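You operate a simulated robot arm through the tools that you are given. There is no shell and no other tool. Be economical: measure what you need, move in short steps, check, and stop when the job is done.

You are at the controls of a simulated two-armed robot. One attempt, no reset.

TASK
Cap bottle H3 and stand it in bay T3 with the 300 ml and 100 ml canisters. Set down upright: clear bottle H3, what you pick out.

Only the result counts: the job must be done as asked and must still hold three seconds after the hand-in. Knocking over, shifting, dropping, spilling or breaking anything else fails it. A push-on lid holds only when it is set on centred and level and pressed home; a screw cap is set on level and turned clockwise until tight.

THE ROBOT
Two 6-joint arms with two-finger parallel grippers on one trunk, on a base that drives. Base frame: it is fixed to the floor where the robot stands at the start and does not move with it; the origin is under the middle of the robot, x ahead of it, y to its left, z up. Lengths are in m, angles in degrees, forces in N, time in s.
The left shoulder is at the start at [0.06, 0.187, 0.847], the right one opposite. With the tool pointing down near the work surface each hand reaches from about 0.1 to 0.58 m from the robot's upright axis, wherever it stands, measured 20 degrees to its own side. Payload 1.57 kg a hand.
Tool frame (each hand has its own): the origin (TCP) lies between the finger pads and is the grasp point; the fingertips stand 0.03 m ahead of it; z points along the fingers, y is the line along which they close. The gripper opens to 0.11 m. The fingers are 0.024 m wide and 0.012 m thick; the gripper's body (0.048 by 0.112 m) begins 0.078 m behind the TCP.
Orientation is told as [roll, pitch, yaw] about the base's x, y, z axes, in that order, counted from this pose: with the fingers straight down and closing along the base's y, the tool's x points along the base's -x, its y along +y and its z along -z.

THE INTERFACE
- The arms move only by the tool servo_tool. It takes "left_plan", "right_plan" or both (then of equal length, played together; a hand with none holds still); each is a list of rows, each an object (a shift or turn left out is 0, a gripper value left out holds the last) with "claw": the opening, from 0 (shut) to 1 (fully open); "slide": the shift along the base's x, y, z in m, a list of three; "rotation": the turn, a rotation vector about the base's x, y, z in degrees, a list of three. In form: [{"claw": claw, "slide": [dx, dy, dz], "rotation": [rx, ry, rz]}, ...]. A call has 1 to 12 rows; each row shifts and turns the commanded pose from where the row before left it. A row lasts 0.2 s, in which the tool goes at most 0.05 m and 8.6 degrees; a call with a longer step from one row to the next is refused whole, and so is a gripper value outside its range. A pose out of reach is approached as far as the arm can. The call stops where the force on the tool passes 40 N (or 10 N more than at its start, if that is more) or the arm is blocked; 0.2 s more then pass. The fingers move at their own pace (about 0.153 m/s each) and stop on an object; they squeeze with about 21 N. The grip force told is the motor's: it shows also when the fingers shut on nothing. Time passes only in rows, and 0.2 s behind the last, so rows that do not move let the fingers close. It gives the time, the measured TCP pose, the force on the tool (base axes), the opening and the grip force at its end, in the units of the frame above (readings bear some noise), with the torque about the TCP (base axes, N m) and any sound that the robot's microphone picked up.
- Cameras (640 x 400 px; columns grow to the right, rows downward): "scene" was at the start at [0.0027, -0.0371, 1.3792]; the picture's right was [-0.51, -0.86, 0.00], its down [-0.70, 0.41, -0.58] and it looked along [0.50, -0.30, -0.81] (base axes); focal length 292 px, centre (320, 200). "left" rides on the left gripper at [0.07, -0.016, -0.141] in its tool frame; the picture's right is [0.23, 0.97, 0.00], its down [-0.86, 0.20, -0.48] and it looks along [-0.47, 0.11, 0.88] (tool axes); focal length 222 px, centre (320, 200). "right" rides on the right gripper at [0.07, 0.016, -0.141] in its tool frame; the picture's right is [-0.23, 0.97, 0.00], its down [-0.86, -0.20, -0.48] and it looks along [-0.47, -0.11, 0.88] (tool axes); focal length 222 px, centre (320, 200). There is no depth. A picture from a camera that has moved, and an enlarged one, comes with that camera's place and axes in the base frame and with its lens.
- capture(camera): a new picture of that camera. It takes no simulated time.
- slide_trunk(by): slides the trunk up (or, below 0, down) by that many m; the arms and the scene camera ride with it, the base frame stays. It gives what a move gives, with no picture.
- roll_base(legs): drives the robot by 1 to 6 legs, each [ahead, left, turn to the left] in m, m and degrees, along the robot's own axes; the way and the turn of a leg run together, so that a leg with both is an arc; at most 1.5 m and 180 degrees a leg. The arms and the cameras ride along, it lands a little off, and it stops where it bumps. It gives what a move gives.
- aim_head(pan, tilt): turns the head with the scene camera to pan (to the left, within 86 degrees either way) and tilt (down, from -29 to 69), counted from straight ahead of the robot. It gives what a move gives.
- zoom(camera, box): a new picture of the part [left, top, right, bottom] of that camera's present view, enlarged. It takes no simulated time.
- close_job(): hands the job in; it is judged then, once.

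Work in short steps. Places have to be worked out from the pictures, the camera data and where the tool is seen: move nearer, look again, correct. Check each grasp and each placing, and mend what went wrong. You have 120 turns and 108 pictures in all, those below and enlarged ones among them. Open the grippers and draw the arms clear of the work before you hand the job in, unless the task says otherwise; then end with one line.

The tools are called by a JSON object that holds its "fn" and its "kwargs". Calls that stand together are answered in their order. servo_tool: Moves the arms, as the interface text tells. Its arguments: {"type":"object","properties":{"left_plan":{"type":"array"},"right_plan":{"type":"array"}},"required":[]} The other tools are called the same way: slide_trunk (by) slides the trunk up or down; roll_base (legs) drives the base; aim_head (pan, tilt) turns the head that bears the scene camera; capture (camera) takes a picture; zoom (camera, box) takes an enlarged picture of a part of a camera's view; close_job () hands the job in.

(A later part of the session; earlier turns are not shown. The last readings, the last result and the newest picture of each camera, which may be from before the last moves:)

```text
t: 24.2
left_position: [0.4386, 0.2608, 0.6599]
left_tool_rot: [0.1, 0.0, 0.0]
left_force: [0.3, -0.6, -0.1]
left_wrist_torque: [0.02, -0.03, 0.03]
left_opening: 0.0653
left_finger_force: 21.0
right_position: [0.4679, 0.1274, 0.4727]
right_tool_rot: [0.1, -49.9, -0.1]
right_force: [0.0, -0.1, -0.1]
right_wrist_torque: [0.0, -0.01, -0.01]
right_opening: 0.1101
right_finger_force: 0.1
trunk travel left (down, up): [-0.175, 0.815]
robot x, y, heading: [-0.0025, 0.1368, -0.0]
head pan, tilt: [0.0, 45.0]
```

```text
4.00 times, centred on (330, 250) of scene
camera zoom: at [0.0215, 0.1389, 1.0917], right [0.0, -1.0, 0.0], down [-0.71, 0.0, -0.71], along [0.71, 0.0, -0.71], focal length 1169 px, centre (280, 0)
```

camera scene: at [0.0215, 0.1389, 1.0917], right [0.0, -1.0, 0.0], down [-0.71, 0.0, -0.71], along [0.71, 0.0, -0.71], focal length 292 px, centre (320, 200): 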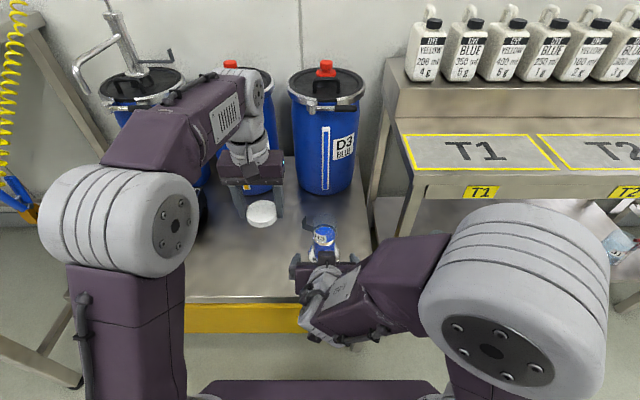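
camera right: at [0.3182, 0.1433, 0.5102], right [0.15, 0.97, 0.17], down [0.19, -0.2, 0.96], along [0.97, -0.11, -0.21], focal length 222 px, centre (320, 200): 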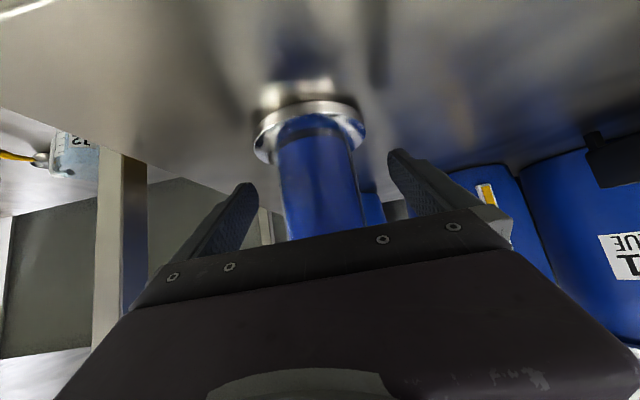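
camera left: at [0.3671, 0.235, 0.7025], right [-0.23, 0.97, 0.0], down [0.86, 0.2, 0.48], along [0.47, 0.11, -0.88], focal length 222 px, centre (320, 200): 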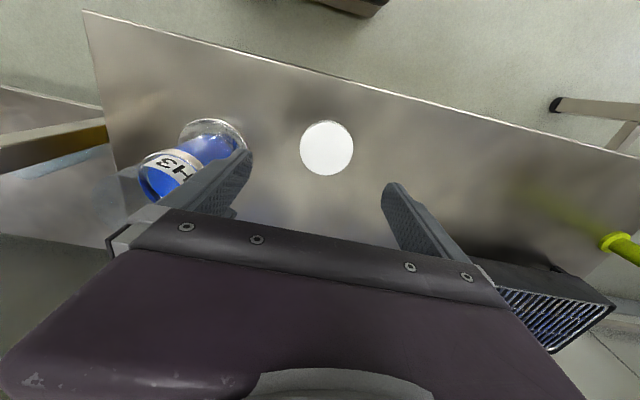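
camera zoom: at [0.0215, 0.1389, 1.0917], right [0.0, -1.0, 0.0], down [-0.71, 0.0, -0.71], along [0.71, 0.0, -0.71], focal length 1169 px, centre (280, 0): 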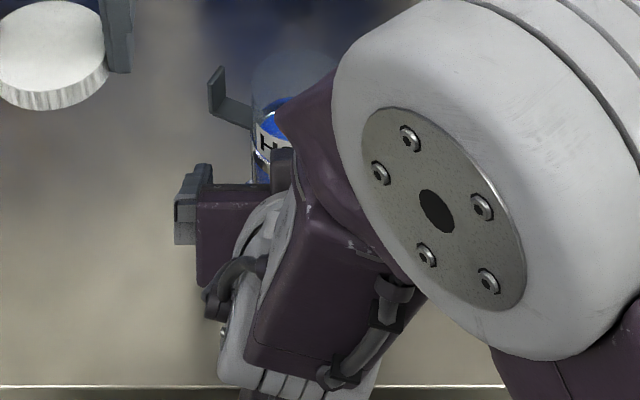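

The fingers straddle the body beneath the handle; I close the right gripper.

{"fn": "servo_tool", "kwargs": {"right_plan": [{"claw": 0.7}, {"claw": 0.55}, {"claw": 0.4}, {"claw": 0.4}, {"claw": 0.4}]}}

{"fn": "capture", "kwargs": {"camera": "right"}}

{"fn": "zoom", "kwargs": {"camera": "left", "box": [140, 60, 460, 240]}}

```text
t: 25.4
left_position: [0.4393, 0.2604, 0.6588]
left_tool_rot: [0.1, 0.0, 0.0]
left_force: [0.6, 0.0, 0.0]
left_wrist_torque: [0.02, 0.0, 0.04]
left_opening: 0.0653
left_finger_force: 21.5
right_position: [0.4698, 0.1288, 0.4736]
right_tool_rot: [0.1, -49.8, 0.0]
right_force: [-0.6, 0.5, -0.6]
right_wrist_torque: [-0.06, -0.04, 0.02]
right_opening: 0.057
right_finger_force: 20.4
trunk travel left (down, up): [-0.175, 0.815]
robot x, y, heading: [-0.0011, 0.1389, -0.0]
head pan, tilt: [0.0, 45.0]
```

```text
68 pictures are left
camera right: at [0.318, 0.1435, 0.5104], right [0.15, 0.97, 0.17], down [0.19, -0.2, 0.96], along [0.97, -0.11, -0.21], focal length 222 px, centre (320, 200)
```

right: 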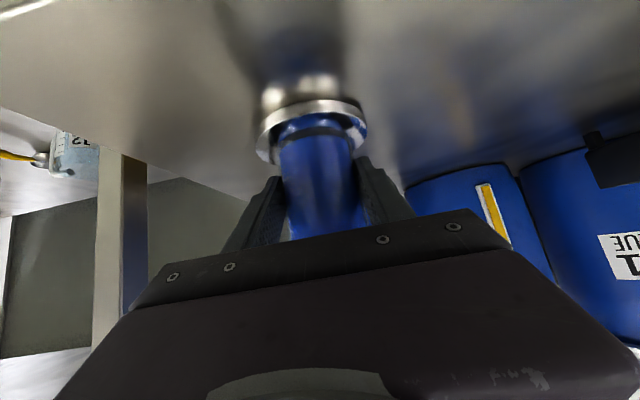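

```text
2.00 times, centred on (300, 150) of left
camera zoom: at [0.3696, 0.2433, 0.8007], right [-0.23, 0.97, 0.0], down [0.86, 0.2, 0.48], along [0.47, 0.11, -0.88], focal length 444 px, centre (360, 300)
```

zoom: 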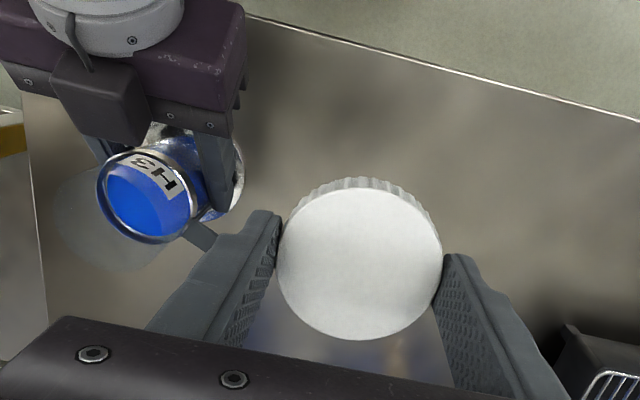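

Bottle held (57 mm). Bottle axis ≈(0.474,0.129); the cap sits ≈3 mm nearer the robot than the left TCP. I take the cap above the mouth, yawed 60° so the fingers keep off the handle.

{"fn": "servo_tool", "kwargs": {"left_plan": [{"slide": [0, 0, 0.02], "rotation": [0, 0, 8.5]}, {"slide": [0.005, -0.02, 0.02], "rotation": [0, 0, 8.5]}, {"slide": [0.008, -0.027, 0], "rotation": [0, 0, 8.5]}, {"slide": [0.008, -0.027, 0], "rotation": [0, 0, 8.5]}, {"slide": [0.008, -0.027, 0], "rotation": [0, 0, 8.5]}, {"slide": [0.0075, -0.028, 0], "rotation": [0, 0, 8.5]}, {"slide": [0, 0, 0], "rotation": [0, 0, 8.5]}, {}]}}

{"fn": "capture", "kwargs": {"camera": "left"}}

{"fn": "zoom", "kwargs": {"camera": "scene", "box": [240, 120, 400, 260]}}

```text
t: 27.2
left_position: [0.4718, 0.1339, 0.6965]
left_tool_rot: [0.0, 0.0, 59.7]
left_force: [-0.4, -0.4, 0.5]
left_wrist_torque: [-0.04, -0.01, -0.01]
left_opening: 0.0655
left_finger_force: 21.0
left hand out of reach, approached as far as the arm can: row 6
right_position: [0.4685, 0.129, 0.4742]
right_tool_rot: [0.1, -49.8, -0.1]
right_force: [-0.5, 0.7, 0.3]
right_wrist_torque: [-0.14, -0.02, -0.03]
right_opening: 0.0569
right_finger_force: 20.8
trunk travel left (down, up): [-0.175, 0.815]
robot x, y, heading: [0.0006, 0.1379, -0.1]
head pan, tilt: [0.0, 45.0]
```

```text
66 pictures are left
camera left: at [0.4511, 0.0631, 0.8386], right [-0.95, 0.3, 0.0], down [0.26, 0.84, 0.48], along [0.14, 0.46, -0.88], focal length 222 px, centre (320, 200)
```

left: 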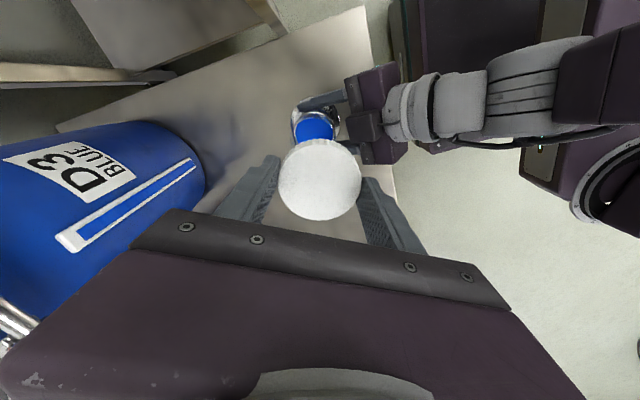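

```text
2.86 times, centred on (320, 190) of scene
camera zoom: at [0.0215, 0.1389, 1.0917], right [0.0, -1.0, 0.0], down [-0.71, 0.0, -0.71], along [0.71, 0.0, -0.71], focal length 835 px, centre (320, 229)
```

zoom: 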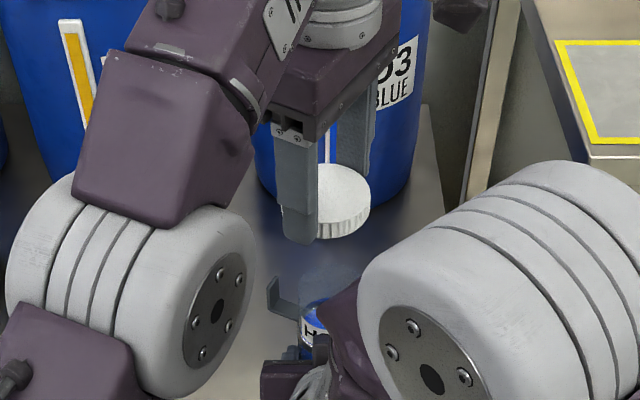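

I zoom on the left view to check the mouth's lateral position relative to the cap.

{"fn": "zoom", "kwargs": {"camera": "left", "box": [260, 80, 380, 230]}}

```text
2.67 times, centred on (320, 155) of left
camera zoom: at [0.4511, 0.0631, 0.8386], right [-0.95, 0.3, 0.0], down [0.26, 0.84, 0.48], along [0.14, 0.46, -0.88], focal length 592 px, centre (320, 320)
```

zoom: 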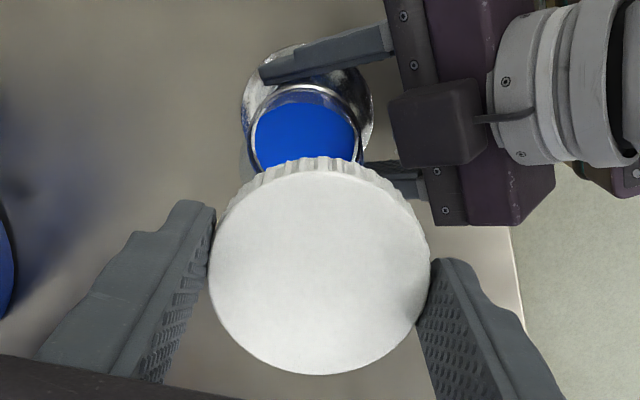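

Relative to the cap, the bottle axis lies ≈8 mm further out along +x; target TCP ≈(0.4805,0.1314). I correct and lower to just above the mouth.

{"fn": "servo_tool", "kwargs": {"left_plan": [{"slide": [0.005, -0.0015, -0.025]}, {"slide": [0.0037, -0.001, -0.03]}, {"slide": [0, 0, -0.01]}, {}]}}

{"fn": "zoom", "kwargs": {"camera": "left", "box": [260, 80, 380, 230]}}

{"fn": "zoom", "kwargs": {"camera": "scene", "box": [270, 170, 370, 260]}}

```text
t: 28.2
left_position: [0.4807, 0.1301, 0.6335]
left_tool_rot: [-0.1, 0.1, 59.6]
left_force: [0.4, 0.2, 0.0]
left_wrist_torque: [0.0, 0.03, -0.01]
left_opening: 0.0652
left_finger_force: 21.2
right_position: [0.4697, 0.128, 0.4742]
right_tool_rot: [0.0, -49.7, -0.1]
right_force: [-0.6, 0.0, 0.6]
right_wrist_torque: [-0.12, -0.03, -0.01]
right_opening: 0.0567
right_finger_force: 20.6
trunk travel left (down, up): [-0.175, 0.815]
robot x, y, heading: [-0.0014, 0.1397, 0.1]
head pan, tilt: [0.0, 45.0]
```

```text
2.67 times, centred on (320, 155) of left
camera zoom: at [0.4597, 0.061, 0.7747], right [-0.95, 0.3, 0.0], down [0.26, 0.84, 0.48], along [0.14, 0.46, -0.88], focal length 592 px, centre (320, 320)
```

zoom: 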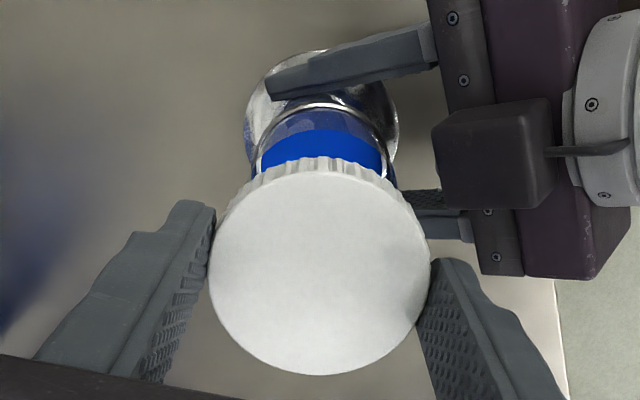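

```text
4.44 times, centred on (320, 215) of scene
camera zoom: at [0.0215, 0.1389, 1.0917], right [0.0, -1.0, 0.0], down [-0.71, 0.0, -0.71], along [0.71, 0.0, -0.71], focal length 1299 px, centre (320, 133)
```

zoom: 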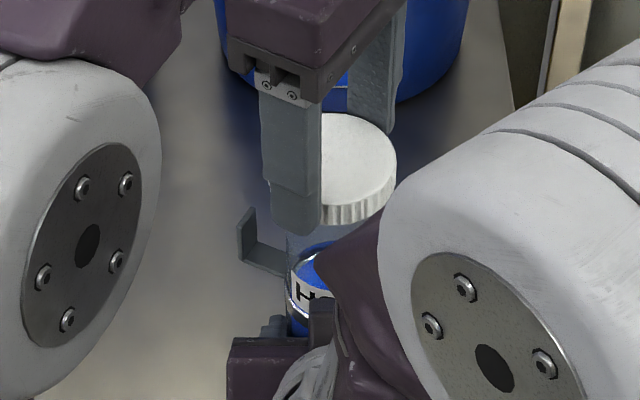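

Left-view lateral alignment is now within ~1 mm. I check the other direction in an enlarged head view.

{"fn": "zoom", "kwargs": {"camera": "scene", "box": [300, 190, 350, 245]}}

```text
7.27 times, centred on (325, 218) of scene
camera zoom: at [0.0215, 0.1389, 1.0917], right [0.0, -1.0, 0.0], down [-0.71, 0.0, -0.71], along [0.71, 0.0, -0.71], focal length 2126 px, centre (284, 73)
```

zoom: 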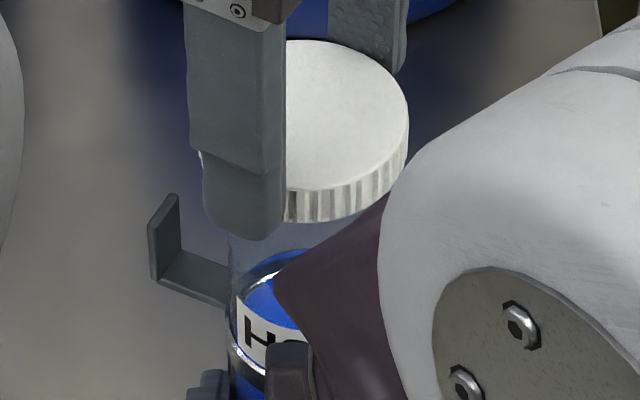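

The head view suggests the cap is ~3–4 mm too far to +y. I shift −2.5 mm in y and re-measure.

{"fn": "servo_tool", "kwargs": {"left_plan": [{"slide": [0, -0.0025, 0]}, {}, {}]}}

{"fn": "zoom", "kwargs": {"camera": "scene", "box": [300, 190, 350, 245]}}

{"fn": "zoom", "kwargs": {"camera": "left", "box": [290, 80, 350, 155]}}

```text
t: 29.0
left_position: [0.48, 0.1281, 0.6336]
left_tool_rot: [0.0, 0.0, 59.5]
left_force: [-0.1, 0.7, -0.5]
left_wrist_torque: [0.03, 0.0, 0.04]
left_opening: 0.0652
left_finger_force: 21.3
right_position: [0.4701, 0.1286, 0.4737]
right_tool_rot: [0.0, -49.9, -0.1]
right_force: [0.0, -0.2, 0.5]
right_wrist_torque: [-0.11, -0.07, -0.03]
right_opening: 0.057
right_finger_force: 20.9
trunk travel left (down, up): [-0.175, 0.815]
robot x, y, heading: [-0.0001, 0.1375, 0.2]
head pan, tilt: [0.0, 45.0]
```

```text
7.27 times, centred on (325, 218) of scene
camera zoom: at [0.0215, 0.1388, 1.0917], right [0.0, -1.0, 0.0], down [-0.71, 0.0, -0.71], along [0.71, 0.0, -0.71], focal length 2126 px, centre (284, 73)
```

zoom: 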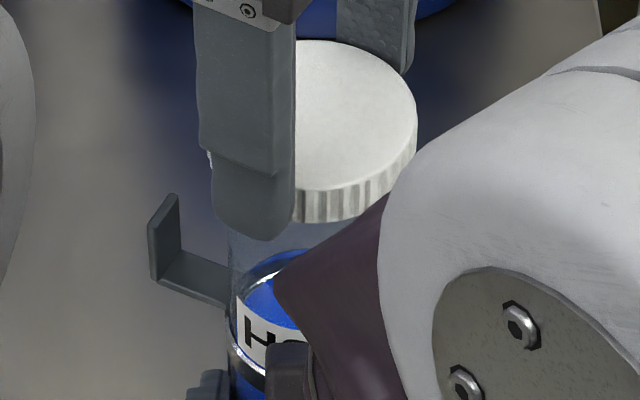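

```text
5.33 times, centred on (320, 118) of left
camera zoom: at [0.4597, 0.0583, 0.7748], right [-0.95, 0.3, 0.0], down [0.26, 0.84, 0.48], along [0.14, 0.46, -0.88], focal length 1185 px, centre (320, 640)
```

zoom: 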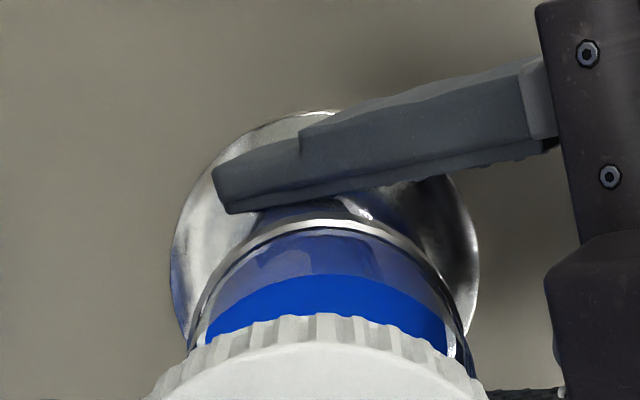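

Near: remaining ≈1.7 mm in −x and −y. I apply that and descend gently until contact.

{"fn": "servo_tool", "kwargs": {"left_plan": [{"slide": [-0.0017, -0.0016, 0]}, {"slide": [0, 0, -0.015]}, {"slide": [0, 0, -0.008]}, {"slide": [0, 0, -0.004]}, {"slide": [0, 0, -0.004]}, {}]}}

{"fn": "zoom", "kwargs": {"camera": "scene", "box": [300, 190, 350, 245]}}

```text
t: 30.4
left_position: [0.4779, 0.1257, 0.6019]
left_tool_rot: [-0.1, 0.0, 59.5]
left_force: [0.5, -1.1, 0.1]
left_wrist_torque: [0.02, -0.04, -0.01]
left_opening: 0.065
left_finger_force: 20.9
right_position: [0.4699, 0.1294, 0.4729]
right_tool_rot: [-0.1, -49.7, 0.0]
right_force: [-0.8, -1.2, 0.1]
right_wrist_torque: [-0.08, -0.02, -0.02]
right_opening: 0.057
right_finger_force: 21.2
trunk travel left (down, up): [-0.175, 0.815]
robot x, y, heading: [0.0016, 0.136, 0.1]
head pan, tilt: [0.0, 45.0]
```

```text
7.27 times, centred on (325, 218) of scene
camera zoom: at [0.0216, 0.1388, 1.0917], right [0.0, -1.0, 0.0], down [-0.71, 0.0, -0.71], along [0.71, 0.0, -0.71], focal length 2126 px, centre (284, 73)
```

zoom: 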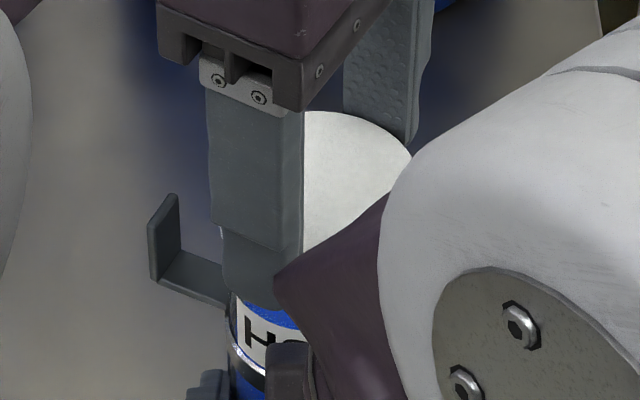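

No contact yet at TCP z 0.602. I nudge +0.8 mm y and keep descending in 3 mm rows.

{"fn": "servo_tool", "kwargs": {"left_plan": [{"slide": [0, 0.0008, -0.003]}, {"slide": [0, 0, -0.003]}, {"slide": [0, 0, -0.003]}, {}]}}

```text
t: 31.4
left_position: [0.4779, 0.1272, 0.5911]
left_tool_rot: [0.1, 0.0, 59.6]
left_force: [-0.1, 0.8, 0.0]
left_wrist_torque: [-0.02, -0.02, -0.01]
left_opening: 0.0652
left_finger_force: 20.9
right_position: [0.4704, 0.1289, 0.4729]
right_tool_rot: [0.0, -49.8, -0.2]
right_force: [-2.1, -0.6, -0.7]
right_wrist_torque: [-0.19, -0.04, -0.07]
right_opening: 0.0567
right_finger_force: 21.4
trunk travel left (down, up): [-0.175, 0.815]
robot x, y, heading: [0.002, 0.1393, -0.1]
head pan, tilt: [0.0, 45.0]
```

{"fn": "servo_tool", "kwargs": {"left_plan": [{"slide": [0, 0, -0.003]}, {"slide": [0, 0, -0.003]}, {}]}}

{"fn": "zoom", "kwargs": {"camera": "left", "box": [260, 80, 380, 230]}}

{"fn": "zoom", "kwargs": {"camera": "scene", "box": [300, 190, 350, 245]}}

```text
t: 32.1
left_position: [0.4778, 0.1263, 0.5905]
left_tool_rot: [-0.4, -0.1, 59.5]
left_force: [0.9, 1.4, 5.8]
left_wrist_torque: [0.14, 0.27, -0.07]
left_opening: 0.0653
left_finger_force: 20.4
right_position: [0.4698, 0.1272, 0.4732]
right_tool_rot: [0.0, -49.6, 0.0]
right_force: [-2.9, -1.8, 3.8]
right_wrist_torque: [0.21, -0.35, 0.08]
right_opening: 0.057
right_finger_force: 20.8
trunk travel left (down, up): [-0.175, 0.815]
robot x, y, heading: [0.0014, 0.1384, -0.2]
head pan, tilt: [0.0, 45.0]
stopped in row 3 (left hand): the force on the tool passed its limit at 42 N (the readings are from after the stop); the commanded pose is now the measured one
```

```text
2.67 times, centred on (320, 155) of left
camera zoom: at [0.4565, 0.0567, 0.7323], right [-0.95, 0.3, -0.01], down [0.26, 0.84, 0.48], along [0.15, 0.46, -0.88], focal length 592 px, centre (320, 320)
```

zoom: 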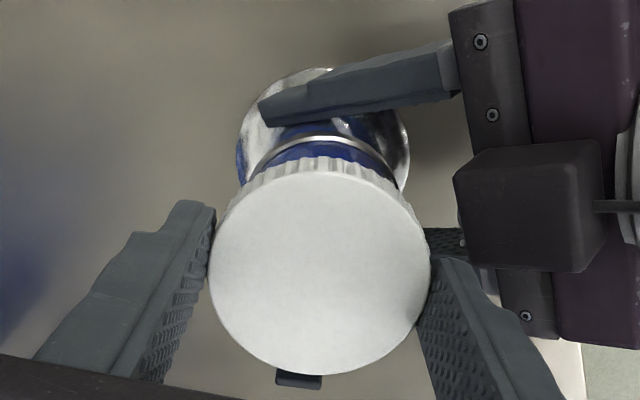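

```text
7.27 times, centred on (325, 218) of scene
camera zoom: at [0.0203, 0.1389, 1.0918], right [0.0, -1.0, 0.0], down [-0.71, 0.0, -0.71], along [0.71, 0.0, -0.71], focal length 2126 px, centre (284, 73)
```

zoom: 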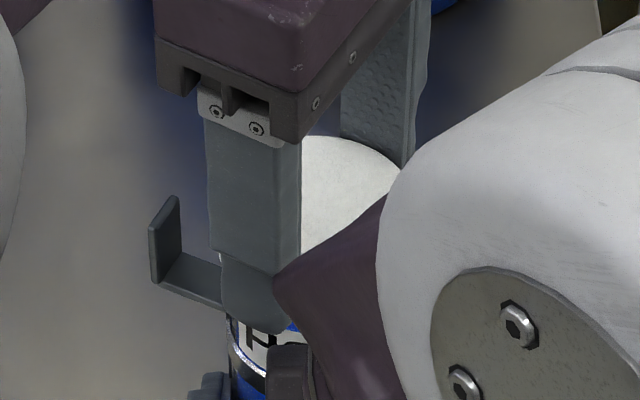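

The torque says the left finger tip, not the cap, touched the right gripper (contact at azimuth ~150°). I lift 30 mm and rotate to yaw 20° so the fingers clear both handle and right hand.

{"fn": "servo_tool", "kwargs": {"left_plan": [{"slide": [0, 0, 0.02]}, {"slide": [0, 0, 0.02]}, {"rotation": [0, 0, -8]}, {"rotation": [0, 0, -8]}, {"rotation": [0, 0, -8]}, {"rotation": [0, 0, -8]}, {"rotation": [0, 0, -7.5]}, {}]}}

{"fn": "zoom", "kwargs": {"camera": "left", "box": [260, 80, 380, 230]}}

{"fn": "zoom", "kwargs": {"camera": "scene", "box": [300, 190, 350, 245]}}

```text
t: 33.9
left_position: [0.4776, 0.1261, 0.6298]
left_tool_rot: [-0.2, 0.0, 19.9]
left_force: [-1.0, -0.4, -0.2]
left_wrist_torque: [0.02, 0.03, -0.01]
left_opening: 0.0651
left_finger_force: 21.0
right_position: [0.4699, 0.1274, 0.4729]
right_tool_rot: [0.0, -49.6, -0.1]
right_force: [2.7, 0.8, 11.5]
right_wrist_torque: [0.02, -0.26, -0.05]
right_opening: 0.0569
right_finger_force: 20.8
trunk travel left (down, up): [-0.175, 0.815]
robot x, y, heading: [-0.0022, 0.141, -0.0]
head pan, tilt: [0.0, 45.0]
```

```text
2.67 times, centred on (320, 155) of left
camera zoom: at [0.4181, 0.0866, 0.7716], right [-0.54, 0.84, 0.0], down [0.74, 0.48, 0.48], along [0.4, 0.26, -0.88], focal length 592 px, centre (320, 320)
```

zoom: 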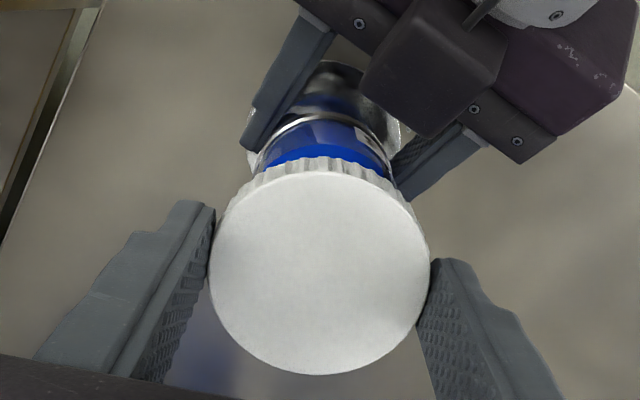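

```text
7.27 times, centred on (325, 218) of scene
camera zoom: at [0.0206, 0.1389, 1.0917], right [0.0, -1.0, 0.0], down [-0.71, 0.0, -0.71], along [0.71, 0.0, -0.71], focal length 2126 px, centre (284, 73)
```

zoom: 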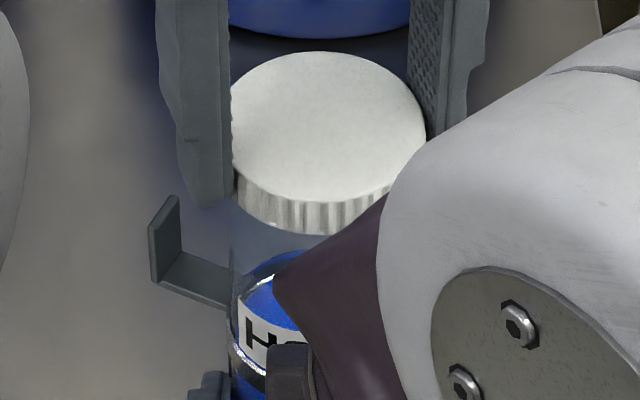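

Cap needs about −1 mm x and +2 mm y. I apply and descend again in small steps.

{"fn": "servo_tool", "kwargs": {"left_plan": [{"slide": [-0.001, 0.0019, -0.015]}, {"slide": [0, 0, -0.015]}, {"slide": [0, 0, -0.004]}, {"slide": [0, 0, -0.003]}, {"slide": [0, 0, -0.002]}, {}]}}

{"fn": "zoom", "kwargs": {"camera": "scene", "box": [300, 190, 350, 245]}}

```text
t: 35.3
left_position: [0.477, 0.1272, 0.591]
left_tool_rot: [-0.1, 0.1, 20.0]
left_force: [0.1, -0.6, 0.4]
left_wrist_torque: [-0.01, 0.0, -0.01]
left_opening: 0.0651
left_finger_force: 20.8
right_position: [0.4686, 0.1278, 0.4717]
right_tool_rot: [0.1, -49.7, -0.1]
right_force: [4.6, 1.3, 12.6]
right_wrist_torque: [0.05, -0.22, -0.04]
right_opening: 0.0567
right_finger_force: 21.4
trunk travel left (down, up): [-0.175, 0.815]
robot x, y, heading: [0.0011, 0.1396, 0.0]
head pan, tilt: [0.0, 45.0]
```

```text
7.27 times, centred on (325, 218) of scene
camera zoom: at [0.0206, 0.139, 1.0917], right [0.0, -1.0, 0.0], down [-0.71, 0.0, -0.71], along [0.71, 0.0, -0.71], focal length 2126 px, centre (284, 73)
```

zoom: 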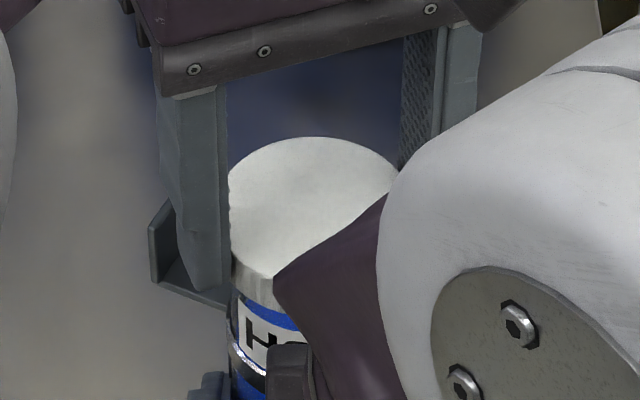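

Still no contact at z 0.591; continue down.

{"fn": "servo_tool", "kwargs": {"left_plan": [{"slide": [0, 0, -0.003]}, {"slide": [0, 0, -0.003]}, {"slide": [0, 0, -0.003]}, {}]}}

```text
t: 36.3
left_position: [0.4779, 0.1277, 0.5829]
left_tool_rot: [-0.5, -0.2, 20.0]
left_force: [-3.1, -5.8, 26.3]
left_wrist_torque: [-0.13, 0.02, -0.02]
left_opening: 0.0656
left_finger_force: 21.2
right_position: [0.4686, 0.1267, 0.4729]
right_tool_rot: [-0.1, -49.8, 0.0]
right_force: [13.0, 5.1, 0.2]
right_wrist_torque: [-0.01, -0.07, -0.2]
right_opening: 0.0569
right_finger_force: 20.9
trunk travel left (down, up): [-0.175, 0.815]
robot x, y, heading: [0.0025, 0.1386, 0.0]
head pan, tilt: [0.0, 45.0]
```

Centred contact (26 N, small moment). I ease off, nudge along the lateral force direction and check.

{"fn": "servo_tool", "kwargs": {"left_plan": [{"slide": [-0.0005, -0.001, 0.003]}, {}, {"slide": [0, 0, -0.002]}, {}]}}

{"fn": "zoom", "kwargs": {"camera": "left", "box": [260, 80, 380, 230]}}

{"fn": "zoom", "kwargs": {"camera": "scene", "box": [290, 190, 340, 255]}}

```text
t: 37.3
left_position: [0.4758, 0.1284, 0.5836]
left_tool_rot: [-0.2, -0.1, 20.0]
left_force: [14.1, 0.4, 2.5]
left_wrist_torque: [0.02, -0.64, -0.02]
left_opening: 0.0656
left_finger_force: 21.0
right_position: [0.4678, 0.1279, 0.4721]
right_tool_rot: [-0.1, -49.7, 0.0]
right_force: [-13.4, 1.6, 15.4]
right_wrist_torque: [0.16, -0.3, -0.1]
right_opening: 0.0569
right_finger_force: 21.1
trunk travel left (down, up): [-0.175, 0.815]
robot x, y, heading: [0.0037, 0.1377, 0.1]
head pan, tilt: [0.0, 45.0]
```

```text
2.67 times, centred on (320, 155) of left
camera zoom: at [0.416, 0.0875, 0.725], right [-0.55, 0.84, 0.0], down [0.73, 0.48, 0.48], along [0.4, 0.26, -0.88], focal length 592 px, centre (320, 320)
```

zoom: 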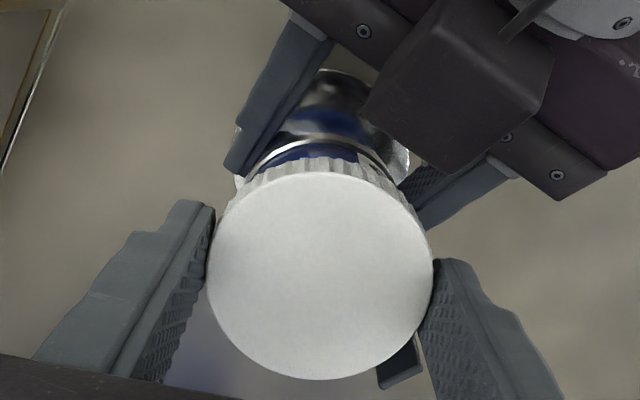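

```text
6.15 times, centred on (315, 222) of scene
camera zoom: at [0.0199, 0.139, 1.0918], right [0.0, -1.0, 0.0], down [-0.71, 0.0, -0.71], along [0.71, 0.0, -0.71], focal length 1799 px, centre (351, 62)
```

zoom: 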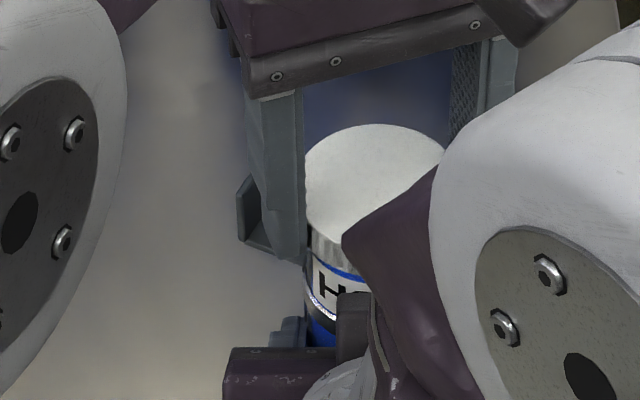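

Lateral force +14 N in x with little vertical: the skirt seems to be around the neck and pulled 1–2 mm too far back. I move +1.5 mm x and press gently.

{"fn": "servo_tool", "kwargs": {"left_plan": [{"slide": [0.001, 0, 0]}, {"slide": [0.0005, 0, 0]}, {}]}}

```text
t: 38.1
left_position: [0.4772, 0.1266, 0.5827]
left_tool_rot: [-0.2, 0.2, 20.0]
left_force: [-4.1, 2.7, 8.7]
left_wrist_torque: [0.1, 0.2, 0.0]
left_opening: 0.0655
left_finger_force: 20.8
right_position: [0.4688, 0.1272, 0.4726]
right_tool_rot: [-0.1, -49.8, 0.0]
right_force: [0.2, 0.5, 3.4]
right_wrist_torque: [0.34, 0.6, 0.0]
right_opening: 0.0569
right_finger_force: 21.1
trunk travel left (down, up): [-0.175, 0.815]
robot x, y, heading: [-0.0005, 0.1388, 0.3]
head pan, tilt: [0.0, 45.0]
```

Forces are small now: the cap sits around the neck. I release by a small opening and raise the hand to look at how it sits.

{"fn": "servo_tool", "kwargs": {"left_plan": [{"slide": [0, 0, -0.001]}, {"claw": 0.72}, {"claw": 0.72}, {"slide": [0, 0, 0.03]}, {"slide": [0, 0, 0.03]}, {}]}}

{"fn": "zoom", "kwargs": {"camera": "left", "box": [220, 80, 420, 230]}}

{"fn": "zoom", "kwargs": {"camera": "scene", "box": [290, 190, 340, 255]}}

```text
t: 39.5
left_position: [0.4773, 0.1286, 0.644]
left_tool_rot: [-0.2, 0.0, 20.0]
left_force: [-0.2, 0.1, -0.4]
left_wrist_torque: [0.03, 0.03, -0.02]
left_opening: 0.079
left_finger_force: 0.1
right_position: [0.4692, 0.1276, 0.4724]
right_tool_rot: [0.0, -49.7, -0.1]
right_force: [-1.4, -0.2, 3.6]
right_wrist_torque: [0.01, -0.18, -0.05]
right_opening: 0.0571
right_finger_force: 20.5
trunk travel left (down, up): [-0.175, 0.815]
robot x, y, heading: [0.0043, 0.137, 0.0]
head pan, tilt: [0.0, 45.0]
```

```text
2.67 times, centred on (320, 155) of left
camera zoom: at [0.4177, 0.0876, 0.7847], right [-0.55, 0.84, 0.0], down [0.74, 0.48, 0.48], along [0.4, 0.26, -0.88], focal length 592 px, centre (320, 320)
```

zoom: 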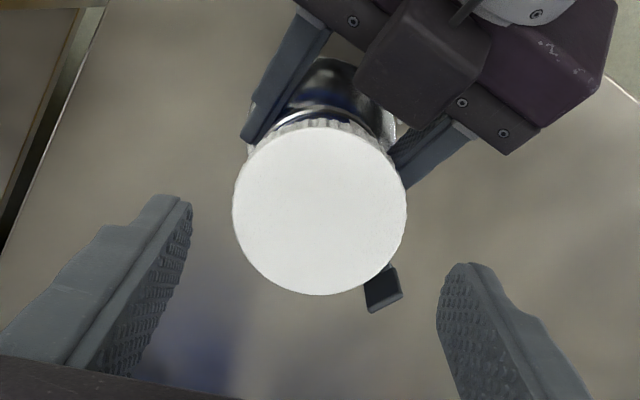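

```text
6.15 times, centred on (315, 222) of scene
camera zoom: at [0.021, 0.1388, 1.0917], right [0.0, -1.0, 0.0], down [-0.71, 0.0, -0.71], along [0.71, 0.0, -0.71], focal length 1799 px, centre (351, 62)
```

zoom: 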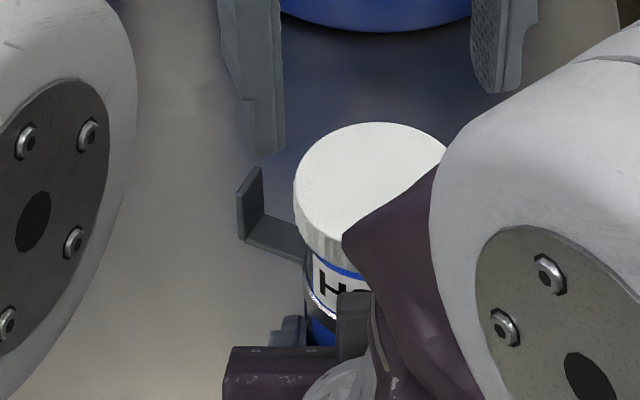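

The cap sits level and centred (top ≈0.568). To make room for turning, I re-grip with the right hand 6 mm lower and further back so its carriage lies below the left finger tips.

{"fn": "servo_tool", "kwargs": {"right_plan": [{"claw": 0.65}, {"claw": 0.65}, {"slide": [-0.005, 0, -0.003]}, {"slide": [-0.002, 0, -0.004]}, {}, {"claw": 0.4}, {"claw": 0.4}, {"claw": 0.4}]}}

{"fn": "capture", "kwargs": {"camera": "right"}}

```text
t: 41.3
left_position: [0.4786, 0.1278, 0.6422]
left_tool_rot: [-0.1, 0.0, 20.0]
left_force: [-0.7, -0.3, 0.2]
left_wrist_torque: [0.0, -0.01, -0.01]
left_opening: 0.0792
left_finger_force: 0.1
right_position: [0.4639, 0.1269, 0.4652]
right_tool_rot: [-0.1, -49.4, -0.2]
right_force: [-0.5, -1.5, 0.9]
right_wrist_torque: [-0.16, -0.04, -0.03]
right_opening: 0.0569
right_finger_force: 20.5
trunk travel left (down, up): [-0.175, 0.815]
robot x, y, heading: [0.0004, 0.1368, -0.2]
head pan, tilt: [0.0, 45.0]
```

```text
48 pictures are left
camera right: at [0.3114, 0.1431, 0.5028], right [0.15, 0.97, 0.17], down [0.19, -0.2, 0.96], along [0.97, -0.11, -0.21], focal length 222 px, centre (320, 200)
```

right: 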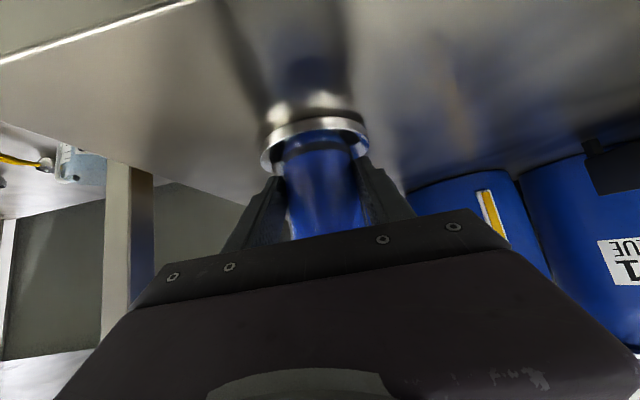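

Now I rotate the raised left hand to yaw ≈92° for a long clockwise stroke.

{"fn": "servo_tool", "kwargs": {"left_plan": [{"rotation": [0, 0, 8]}, {"rotation": [0, 0, 8]}, {"rotation": [0, 0, 8]}, {"rotation": [0, 0, 8]}, {"rotation": [0, 0, 8]}, {"rotation": [0, 0, 8]}, {"rotation": [0, 0, 8]}, {"rotation": [0, 0, 8]}, {"rotation": [0, 0, 8]}, {}]}}

```text
t: 43.5
left_position: [0.4783, 0.1253, 0.6416]
left_tool_rot: [-0.2, 0.0, 92.1]
left_force: [-0.8, 0.2, -0.3]
left_wrist_torque: [0.0, 0.01, 0.02]
left_opening: 0.0793
left_finger_force: 0.0
right_position: [0.4632, 0.1268, 0.4651]
right_tool_rot: [0.1, -49.6, 0.0]
right_force: [0.9, -1.5, 1.0]
right_wrist_torque: [-0.12, -0.05, 0.04]
right_opening: 0.0569
right_finger_force: 20.8
trunk travel left (down, up): [-0.175, 0.815]
robot x, y, heading: [-0.0009, 0.1388, -0.1]
head pan, tilt: [0.0, 45.0]
```

Yaw 92° is reachable. I descend to z≈0.589 and close on the cap.

{"fn": "servo_tool", "kwargs": {"left_plan": [{"slide": [0, 0.001, -0.03]}, {"slide": [0, 0, -0.015]}, {"slide": [0, 0, -0.005]}, {"slide": [0, 0, -0.003]}, {"claw": 0.5}, {"claw": 0.4}, {"claw": 0.4}]}}

{"fn": "zoom", "kwargs": {"camera": "left", "box": [220, 80, 420, 230]}}

```text
t: 45.1
left_position: [0.4796, 0.1289, 0.5883]
left_tool_rot: [-0.1, 0.0, 91.9]
left_force: [-7.0, -0.1, 1.5]
left_wrist_torque: [-0.01, 0.36, 0.0]
left_opening: 0.0649
left_finger_force: 21.4
right_position: [0.462, 0.1266, 0.467]
right_tool_rot: [0.0, -49.7, -0.1]
right_force: [6.0, 0.0, -0.3]
right_wrist_torque: [-0.06, 0.25, 0.05]
right_opening: 0.0571
right_finger_force: 21.0
trunk travel left (down, up): [-0.175, 0.815]
robot x, y, heading: [-0.0004, 0.1375, -0.2]
head pan, tilt: [0.0, 45.0]
```

```text
2.67 times, centred on (320, 155) of left
camera zoom: at [0.4976, 0.0579, 0.7294], right [-0.97, -0.26, 0.0], down [-0.23, 0.85, 0.48], along [-0.12, 0.46, -0.88], focal length 592 px, centre (320, 320)
```

zoom: 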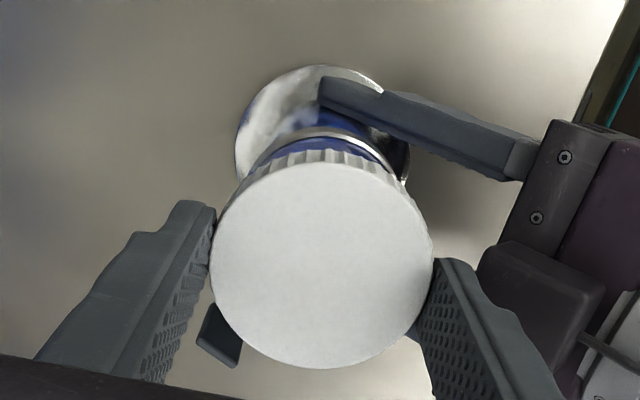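

Gripped. I turn clockwise 72° (rotation −z), with a slight downward feed, watching the torque.

{"fn": "servo_tool", "kwargs": {"left_plan": [{"slide": [-0.001, 0, -0.0005]}, {"slide": [0, 0, -0.0003], "rotation": [0, 0, -8]}, {"slide": [0, 0, -0.0003], "rotation": [0, 0, -8]}, {"slide": [0, 0, -0.0003], "rotation": [0, 0, -8]}, {"slide": [0, 0, -0.0003], "rotation": [0, 0, -8]}, {"slide": [0, 0, -0.0003], "rotation": [0, 0, -8]}, {"slide": [0, 0, -0.0003], "rotation": [0, 0, -8]}, {"slide": [0, 0, -0.0003], "rotation": [0, 0, -8]}, {"slide": [0, 0, -0.0003], "rotation": [0, 0, -8]}]}}

```text
t: 47.1
left_position: [0.477, 0.1283, 0.5868]
left_tool_rot: [-0.3, -0.1, 27.8]
left_force: [7.8, 2.9, 10.2]
left_wrist_torque: [0.1, -0.27, 0.0]
left_opening: 0.0647
left_finger_force: 21.0
right_position: [0.4623, 0.127, 0.4662]
right_tool_rot: [-0.2, -49.6, 0.0]
right_force: [-1.9, -2.7, 0.8]
right_wrist_torque: [-0.03, -0.4, 0.02]
right_opening: 0.0572
right_finger_force: 21.0
trunk travel left (down, up): [-0.175, 0.815]
robot x, y, heading: [0.001, 0.1403, 0.1]
head pan, tilt: [0.0, 45.0]
```

Torque about z is still nil: not tight yet. I open, rotate back in place over the known-clear arc.

{"fn": "servo_tool", "kwargs": {"left_plan": [{"claw": 0.7, "slide": [0, 0, 0.001]}, {"claw": 0.7}, {"slide": [0, 0, 0.0015], "rotation": [0, 0, 8]}, {"rotation": [0, 0, 8]}, {"rotation": [0, 0, 8]}, {"rotation": [0, 0, 8]}, {"rotation": [0, 0, 8]}, {"rotation": [0, 0, 8]}, {"rotation": [0, 0, 8]}, {"rotation": [0, 0, 8]}, {"rotation": [0, 0, 8]}, {}]}}

{"fn": "zoom", "kwargs": {"camera": "left", "box": [220, 80, 420, 230]}}

```text
t: 49.7
left_position: [0.4782, 0.1281, 0.5884]
left_tool_rot: [-0.2, 0.0, 100.0]
left_force: [-0.1, 0.0, 0.0]
left_wrist_torque: [0.02, 0.0, 0.0]
left_opening: 0.0768
left_finger_force: 0.0
right_position: [0.4628, 0.1286, 0.4656]
right_tool_rot: [0.0, -49.6, -0.1]
right_force: [-0.2, -1.3, 2.2]
right_wrist_torque: [-0.13, 0.17, -0.01]
right_opening: 0.0572
right_finger_force: 21.3
trunk travel left (down, up): [-0.175, 0.815]
robot x, y, heading: [-0.0015, 0.1368, 0.3]
head pan, tilt: [0.0, 45.0]
```

```text
2.67 times, centred on (320, 155) of left
camera zoom: at [0.5057, 0.0606, 0.7303], right [-0.92, -0.39, 0.0], down [-0.35, 0.81, 0.48], along [-0.19, 0.44, -0.88], focal length 592 px, centre (320, 320)
```

zoom: 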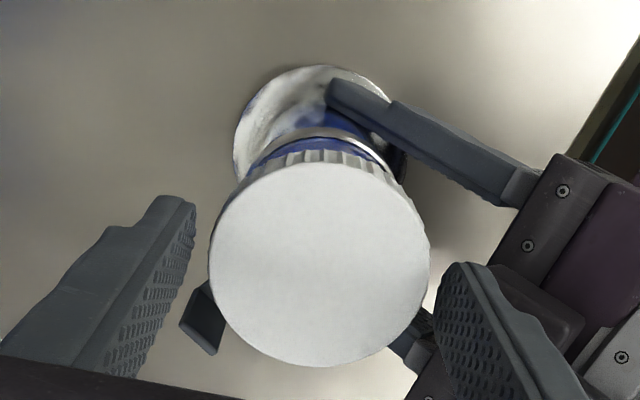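

Clear; the cap is still level. Second clockwise stroke, pressing lightly.

{"fn": "servo_tool", "kwargs": {"left_plan": [{"claw": 0.4, "slide": [-0.0005, 0, -0.0015]}, {"claw": 0.4}, {"slide": [0, 0, -0.001], "rotation": [0, 0, -8]}, {"slide": [0, 0, -0.0003], "rotation": [0, 0, -8]}, {"slide": [0, 0, -0.0003], "rotation": [0, 0, -8]}, {"slide": [0, 0, -0.0003], "rotation": [0, 0, -8]}, {"slide": [0, 0, -0.0003], "rotation": [0, 0, -8]}, {"slide": [0, 0, -0.0003], "rotation": [0, 0, -8]}, {"slide": [0, 0, -0.0003], "rotation": [0, 0, -8]}, {"slide": [0, 0, -0.0003], "rotation": [0, 0, -8]}, {"slide": [0, 0, -0.0003], "rotation": [0, 0, -8]}]}}

```text
t: 52.1
left_position: [0.4765, 0.128, 0.5842]
left_tool_rot: [-0.2, -0.1, 27.8]
left_force: [5.1, -3.6, 26.4]
left_wrist_torque: [-0.14, -0.11, -0.01]
left_opening: 0.0649
left_finger_force: 21.4
right_position: [0.4613, 0.1285, 0.4641]
right_tool_rot: [0.0, -49.6, 0.0]
right_force: [-1.4, 0.1, -7.7]
right_wrist_torque: [-0.16, 0.24, 0.04]
right_opening: 0.057
right_finger_force: 20.8
trunk travel left (down, up): [-0.175, 0.815]
robot x, y, heading: [0.0023, 0.1358, -0.1]
head pan, tilt: [0.0, 45.0]
```

No turning torque after 144° — this may be a push-on lid. I press straight down in 1 mm steps, listening for a click.

{"fn": "servo_tool", "kwargs": {"left_plan": [{"slide": [0, 0, -0.001]}, {"slide": [0, 0, -0.001]}, {"slide": [0, 0, -0.001]}, {"slide": [0, 0, -0.001]}, {"slide": [0, 0, -0.001]}]}}

```text
t: 53.3
left_position: [0.4777, 0.1268, 0.5783]
left_tool_rot: [-0.3, -0.1, 28.0]
left_force: [2.9, -3.1, 26.7]
left_wrist_torque: [-0.09, -0.13, -0.02]
left_opening: 0.0653
left_finger_force: 20.4
right_position: [0.4613, 0.1281, 0.4651]
right_tool_rot: [0.0, -49.6, 0.0]
right_force: [-4.0, 1.2, -10.1]
right_wrist_torque: [0.03, 0.44, 0.14]
right_opening: 0.0571
right_finger_force: 21.3
trunk travel left (down, up): [-0.175, 0.815]
robot x, y, heading: [0.0004, 0.1399, -0.1]
head pan, tilt: [0.0, 45.0]
```

Constant 26 N over 6 mm means the fingers slide on the cap. I open, rise, and look.

{"fn": "servo_tool", "kwargs": {"left_plan": [{"claw": 0.7}, {"claw": 0.7}, {"slide": [0, 0, 0.04]}, {"slide": [0, 0, 0.03]}, {}]}}

{"fn": "zoom", "kwargs": {"camera": "left", "box": [220, 80, 420, 230]}}

{"fn": "zoom", "kwargs": {"camera": "scene", "box": [290, 190, 340, 255]}}

```text
t: 54.5
left_position: [0.4782, 0.1279, 0.6476]
left_tool_rot: [-0.2, 0.0, 28.0]
left_force: [-0.5, 0.1, -0.3]
left_wrist_torque: [0.01, -0.04, -0.04]
left_opening: 0.077
left_finger_force: 0.1
right_position: [0.4643, 0.1276, 0.4653]
right_tool_rot: [0.1, -49.7, 0.0]
right_force: [2.1, 0.2, 0.8]
right_wrist_torque: [0.03, 0.13, 0.01]
right_opening: 0.0569
right_finger_force: 21.3
trunk travel left (down, up): [-0.175, 0.815]
robot x, y, heading: [0.0014, 0.1402, 0.2]
head pan, tilt: [0.0, 45.0]
```

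```text
2.67 times, centred on (320, 155) of left
camera zoom: at [0.4253, 0.0795, 0.7894], right [-0.66, 0.75, 0.0], down [0.66, 0.58, 0.48], along [0.36, 0.31, -0.88], focal length 592 px, centre (320, 320)
```

zoom: 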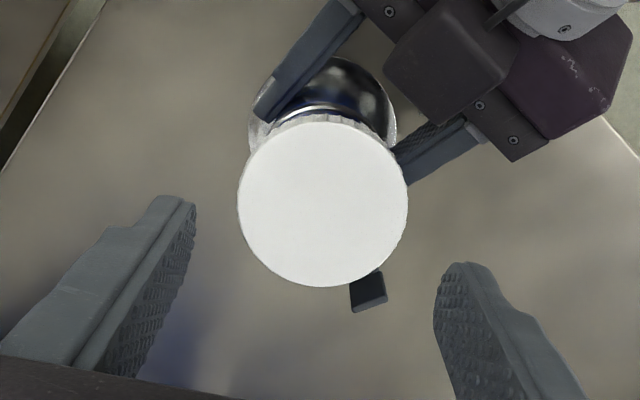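

```text
6.15 times, centred on (315, 222) of scene
camera zoom: at [0.0216, 0.1389, 1.0917], right [0.0, -1.0, 0.0], down [-0.71, 0.0, -0.71], along [0.71, 0.0, -0.71], focal length 1799 px, centre (351, 62)
```

zoom: 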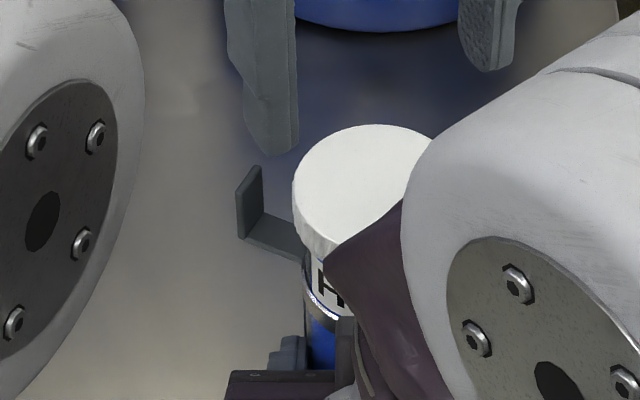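

Cap height is unchanged (top ≈0.568). I test with a central press by closed fingertips.

{"fn": "servo_tool", "kwargs": {"left_plan": [{"claw": 0, "slide": [-0.001, -0.001, 0]}, {"claw": 0}, {"claw": 0}, {"slide": [0, 0, -0.03]}, {"slide": [0, 0, -0.012]}, {"slide": [0, 0, -0.003]}, {"slide": [0, 0, -0.002]}, {"slide": [0, 0, -0.002]}, {"slide": [0, 0, -0.002]}, {"slide": [0, 0, -0.002]}, {"slide": [0, 0, -0.002]}]}}

```text
t: 56.8
left_position: [0.4753, 0.127, 0.5998]
left_tool_rot: [-0.6, -0.4, 27.8]
left_force: [-2.2, 2.0, 11.0]
left_wrist_torque: [0.05, 0.1, 0.01]
left_opening: 0.0
left_finger_force: 20.9
right_position: [0.4623, 0.1283, 0.4662]
right_tool_rot: [-0.1, -49.8, 0.0]
right_force: [-2.8, -0.2, 7.8]
right_wrist_torque: [-0.03, 0.4, -0.03]
right_opening: 0.0571
right_finger_force: 21.0
trunk travel left (down, up): [-0.175, 0.815]
robot x, y, heading: [-0.0007, 0.1369, 0.2]
head pan, tilt: [0.0, 45.0]
stopped in row 11 (left hand): the force on the tool passed its limit at 44 N (the readings are from after the stop); the commanded pose is now the measured one
```

Press gives no movement or click at 44 N, so it must be a screw cap needing more turns. I raise, open and rotate back to yaw ≈113°.

{"fn": "servo_tool", "kwargs": {"left_plan": [{"slide": [0.001, 0, 0.03]}, {"claw": 0.7}, {"rotation": [0, 0, 8.5]}, {"rotation": [0, 0, 8.5]}, {"rotation": [0, 0, 8.5]}, {"rotation": [0, 0, 8.5]}, {"rotation": [0, 0, 8.5]}, {"rotation": [0, 0, 8.5]}, {"rotation": [0, 0, 8.5]}, {"rotation": [0, 0, 8.5]}, {"rotation": [0, 0, 8.5]}, {"rotation": [0.6, 0.4, 8.4]}]}}

```text
t: 59.4
left_position: [0.4768, 0.1265, 0.6278]
left_tool_rot: [-0.5, -0.8, 113.0]
left_force: [0.6, 0.3, 0.8]
left_wrist_torque: [-0.01, 0.01, -0.01]
left_opening: 0.0771
left_finger_force: 0.0
right_position: [0.4624, 0.1283, 0.4659]
right_tool_rot: [-0.2, -49.8, 0.1]
right_force: [7.5, 2.2, 19.5]
right_wrist_torque: [0.24, -0.48, 0.02]
right_opening: 0.057
right_finger_force: 21.0
trunk travel left (down, up): [-0.175, 0.815]
robot x, y, heading: [-0.0028, 0.1379, 0.2]
head pan, tilt: [0.0, 45.0]
```

I fix the small tilt, descend, grip, and begin the stroke.

{"fn": "servo_tool", "kwargs": {"left_plan": [{"slide": [0.0005, 0.0005, -0.02], "rotation": [-0.93, 0.15, 0]}, {"slide": [0, 0, -0.015]}, {"slide": [0, 0, -0.006]}, {"claw": 0.4}, {"claw": 0.4}]}}

{"fn": "servo_tool", "kwargs": {"left_plan": [{"slide": [0, 0, -0.0005], "rotation": [0, 0, -8.5]}, {"rotation": [0, 0, -8.5]}, {"rotation": [0, 0, -8.5]}, {"rotation": [0, 0, -8.5]}]}}

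{"fn": "servo_tool", "kwargs": {"left_plan": [{"rotation": [0, 0, -8.5]}, {"rotation": [0, 0, -8.5]}, {"rotation": [0, 0, -8.5]}, {"rotation": [0, 0, -8.5]}, {"rotation": [0, 0, -8.5]}, {"rotation": [0, 0, -8.5]}, {"rotation": [0, 0, -8.5]}]}}

```text
t: 60.6
left_position: [0.4783, 0.128, 0.588]
left_tool_rot: [-0.1, 0.0, 112.9]
left_force: [6.6, 2.4, 1.1]
left_wrist_torque: [0.05, -0.15, 0.02]
left_opening: 0.0651
left_finger_force: 21.8
right_position: [0.4621, 0.1277, 0.4656]
right_tool_rot: [-0.2, -49.8, 0.0]
right_force: [2.3, 1.9, 21.1]
right_wrist_torque: [0.22, -0.59, 0.04]
right_opening: 0.0572
right_finger_force: 21.2
trunk travel left (down, up): [-0.175, 0.815]
robot x, y, heading: [0.003, 0.1393, 0.1]
head pan, tilt: [0.0, 45.0]
```

```text
t: 61.6
left_position: [0.4777, 0.1267, 0.5874]
left_tool_rot: [-0.1, -0.1, 78.8]
left_force: [9.5, 2.0, 4.6]
left_wrist_torque: [0.04, -0.33, 0.0]
left_opening: 0.0654
left_finger_force: 21.2
right_position: [0.4617, 0.1288, 0.4656]
right_tool_rot: [-0.2, -49.6, 0.1]
right_force: [-1.1, -0.6, 20.2]
right_wrist_torque: [0.12, -0.57, -0.01]
right_opening: 0.0571
right_finger_force: 21.0
trunk travel left (down, up): [-0.175, 0.815]
robot x, y, heading: [-0.0016, 0.139, -0.2]
head pan, tilt: [0.0, 45.0]
```

```text
t: 63.2
left_position: [0.4765, 0.1273, 0.5867]
left_tool_rot: [0.0, 0.0, 19.2]
left_force: [-3.6, 1.6, 12.4]
left_wrist_torque: [0.0, 0.17, 0.77]
left_opening: 0.0653
left_finger_force: 21.1
right_position: [0.4612, 0.1281, 0.4644]
right_tool_rot: [-0.2, -49.4, 0.1]
right_force: [0.9, 1.4, -2.1]
right_wrist_torque: [0.55, -0.07, -0.53]
right_opening: 0.0576
right_finger_force: 21.0
trunk travel left (down, up): [-0.175, 0.815]
robot x, y, heading: [-0.0012, 0.1367, -0.0]
head pan, tilt: [0.0, 45.0]
```

Torque now +0.77 N·m resisting: the thread is tightening. I do one more short stroke to confirm.

{"fn": "servo_tool", "kwargs": {"left_plan": [{"claw": 0.7}, {"claw": 0.7}, {"slide": [0, 0, 0.001], "rotation": [0, 0, 8]}, {"rotation": [0, 0, 8]}, {"rotation": [0, 0, 8]}, {"rotation": [0, 0, 8]}, {"rotation": [0, 0, 8]}, {"claw": 0.4}, {"claw": 0.4}, {"claw": 0.4}]}}

{"fn": "servo_tool", "kwargs": {"left_plan": [{"rotation": [0, 0, -5]}, {"rotation": [0, 0, -5]}, {"rotation": [0, 0, -5]}]}}

```text
t: 65.4
left_position: [0.4774, 0.1284, 0.5859]
left_tool_rot: [0.0, -0.1, 59.5]
left_force: [5.2, -3.4, -0.8]
left_wrist_torque: [-0.08, -0.27, -0.02]
left_opening: 0.0655
left_finger_force: 20.7
right_position: [0.4622, 0.1266, 0.4647]
right_tool_rot: [-0.2, -49.5, 0.1]
right_force: [-4.2, 2.0, -3.5]
right_wrist_torque: [-0.28, -0.33, 0.05]
right_opening: 0.0574
right_finger_force: 21.0
trunk travel left (down, up): [-0.175, 0.815]
robot x, y, heading: [0.0049, 0.1397, -0.1]
head pan, tilt: [0.0, 45.0]
```

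```text
t: 66.2
left_position: [0.4783, 0.1276, 0.5863]
left_tool_rot: [0.2, -0.1, 44.2]
left_force: [0.9, 1.6, -1.1]
left_wrist_torque: [0.22, -0.05, 0.36]
left_opening: 0.0652
left_finger_force: 20.8
right_position: [0.4632, 0.1274, 0.4648]
right_tool_rot: [-0.1, -49.6, 0.0]
right_force: [-0.7, -3.4, -1.9]
right_wrist_torque: [0.0, 0.04, -0.39]
right_opening: 0.0571
right_finger_force: 21.0
trunk travel left (down, up): [-0.175, 0.815]
robot x, y, heading: [0.0004, 0.1353, 0.0]
head pan, tilt: [0.0, 45.0]
```

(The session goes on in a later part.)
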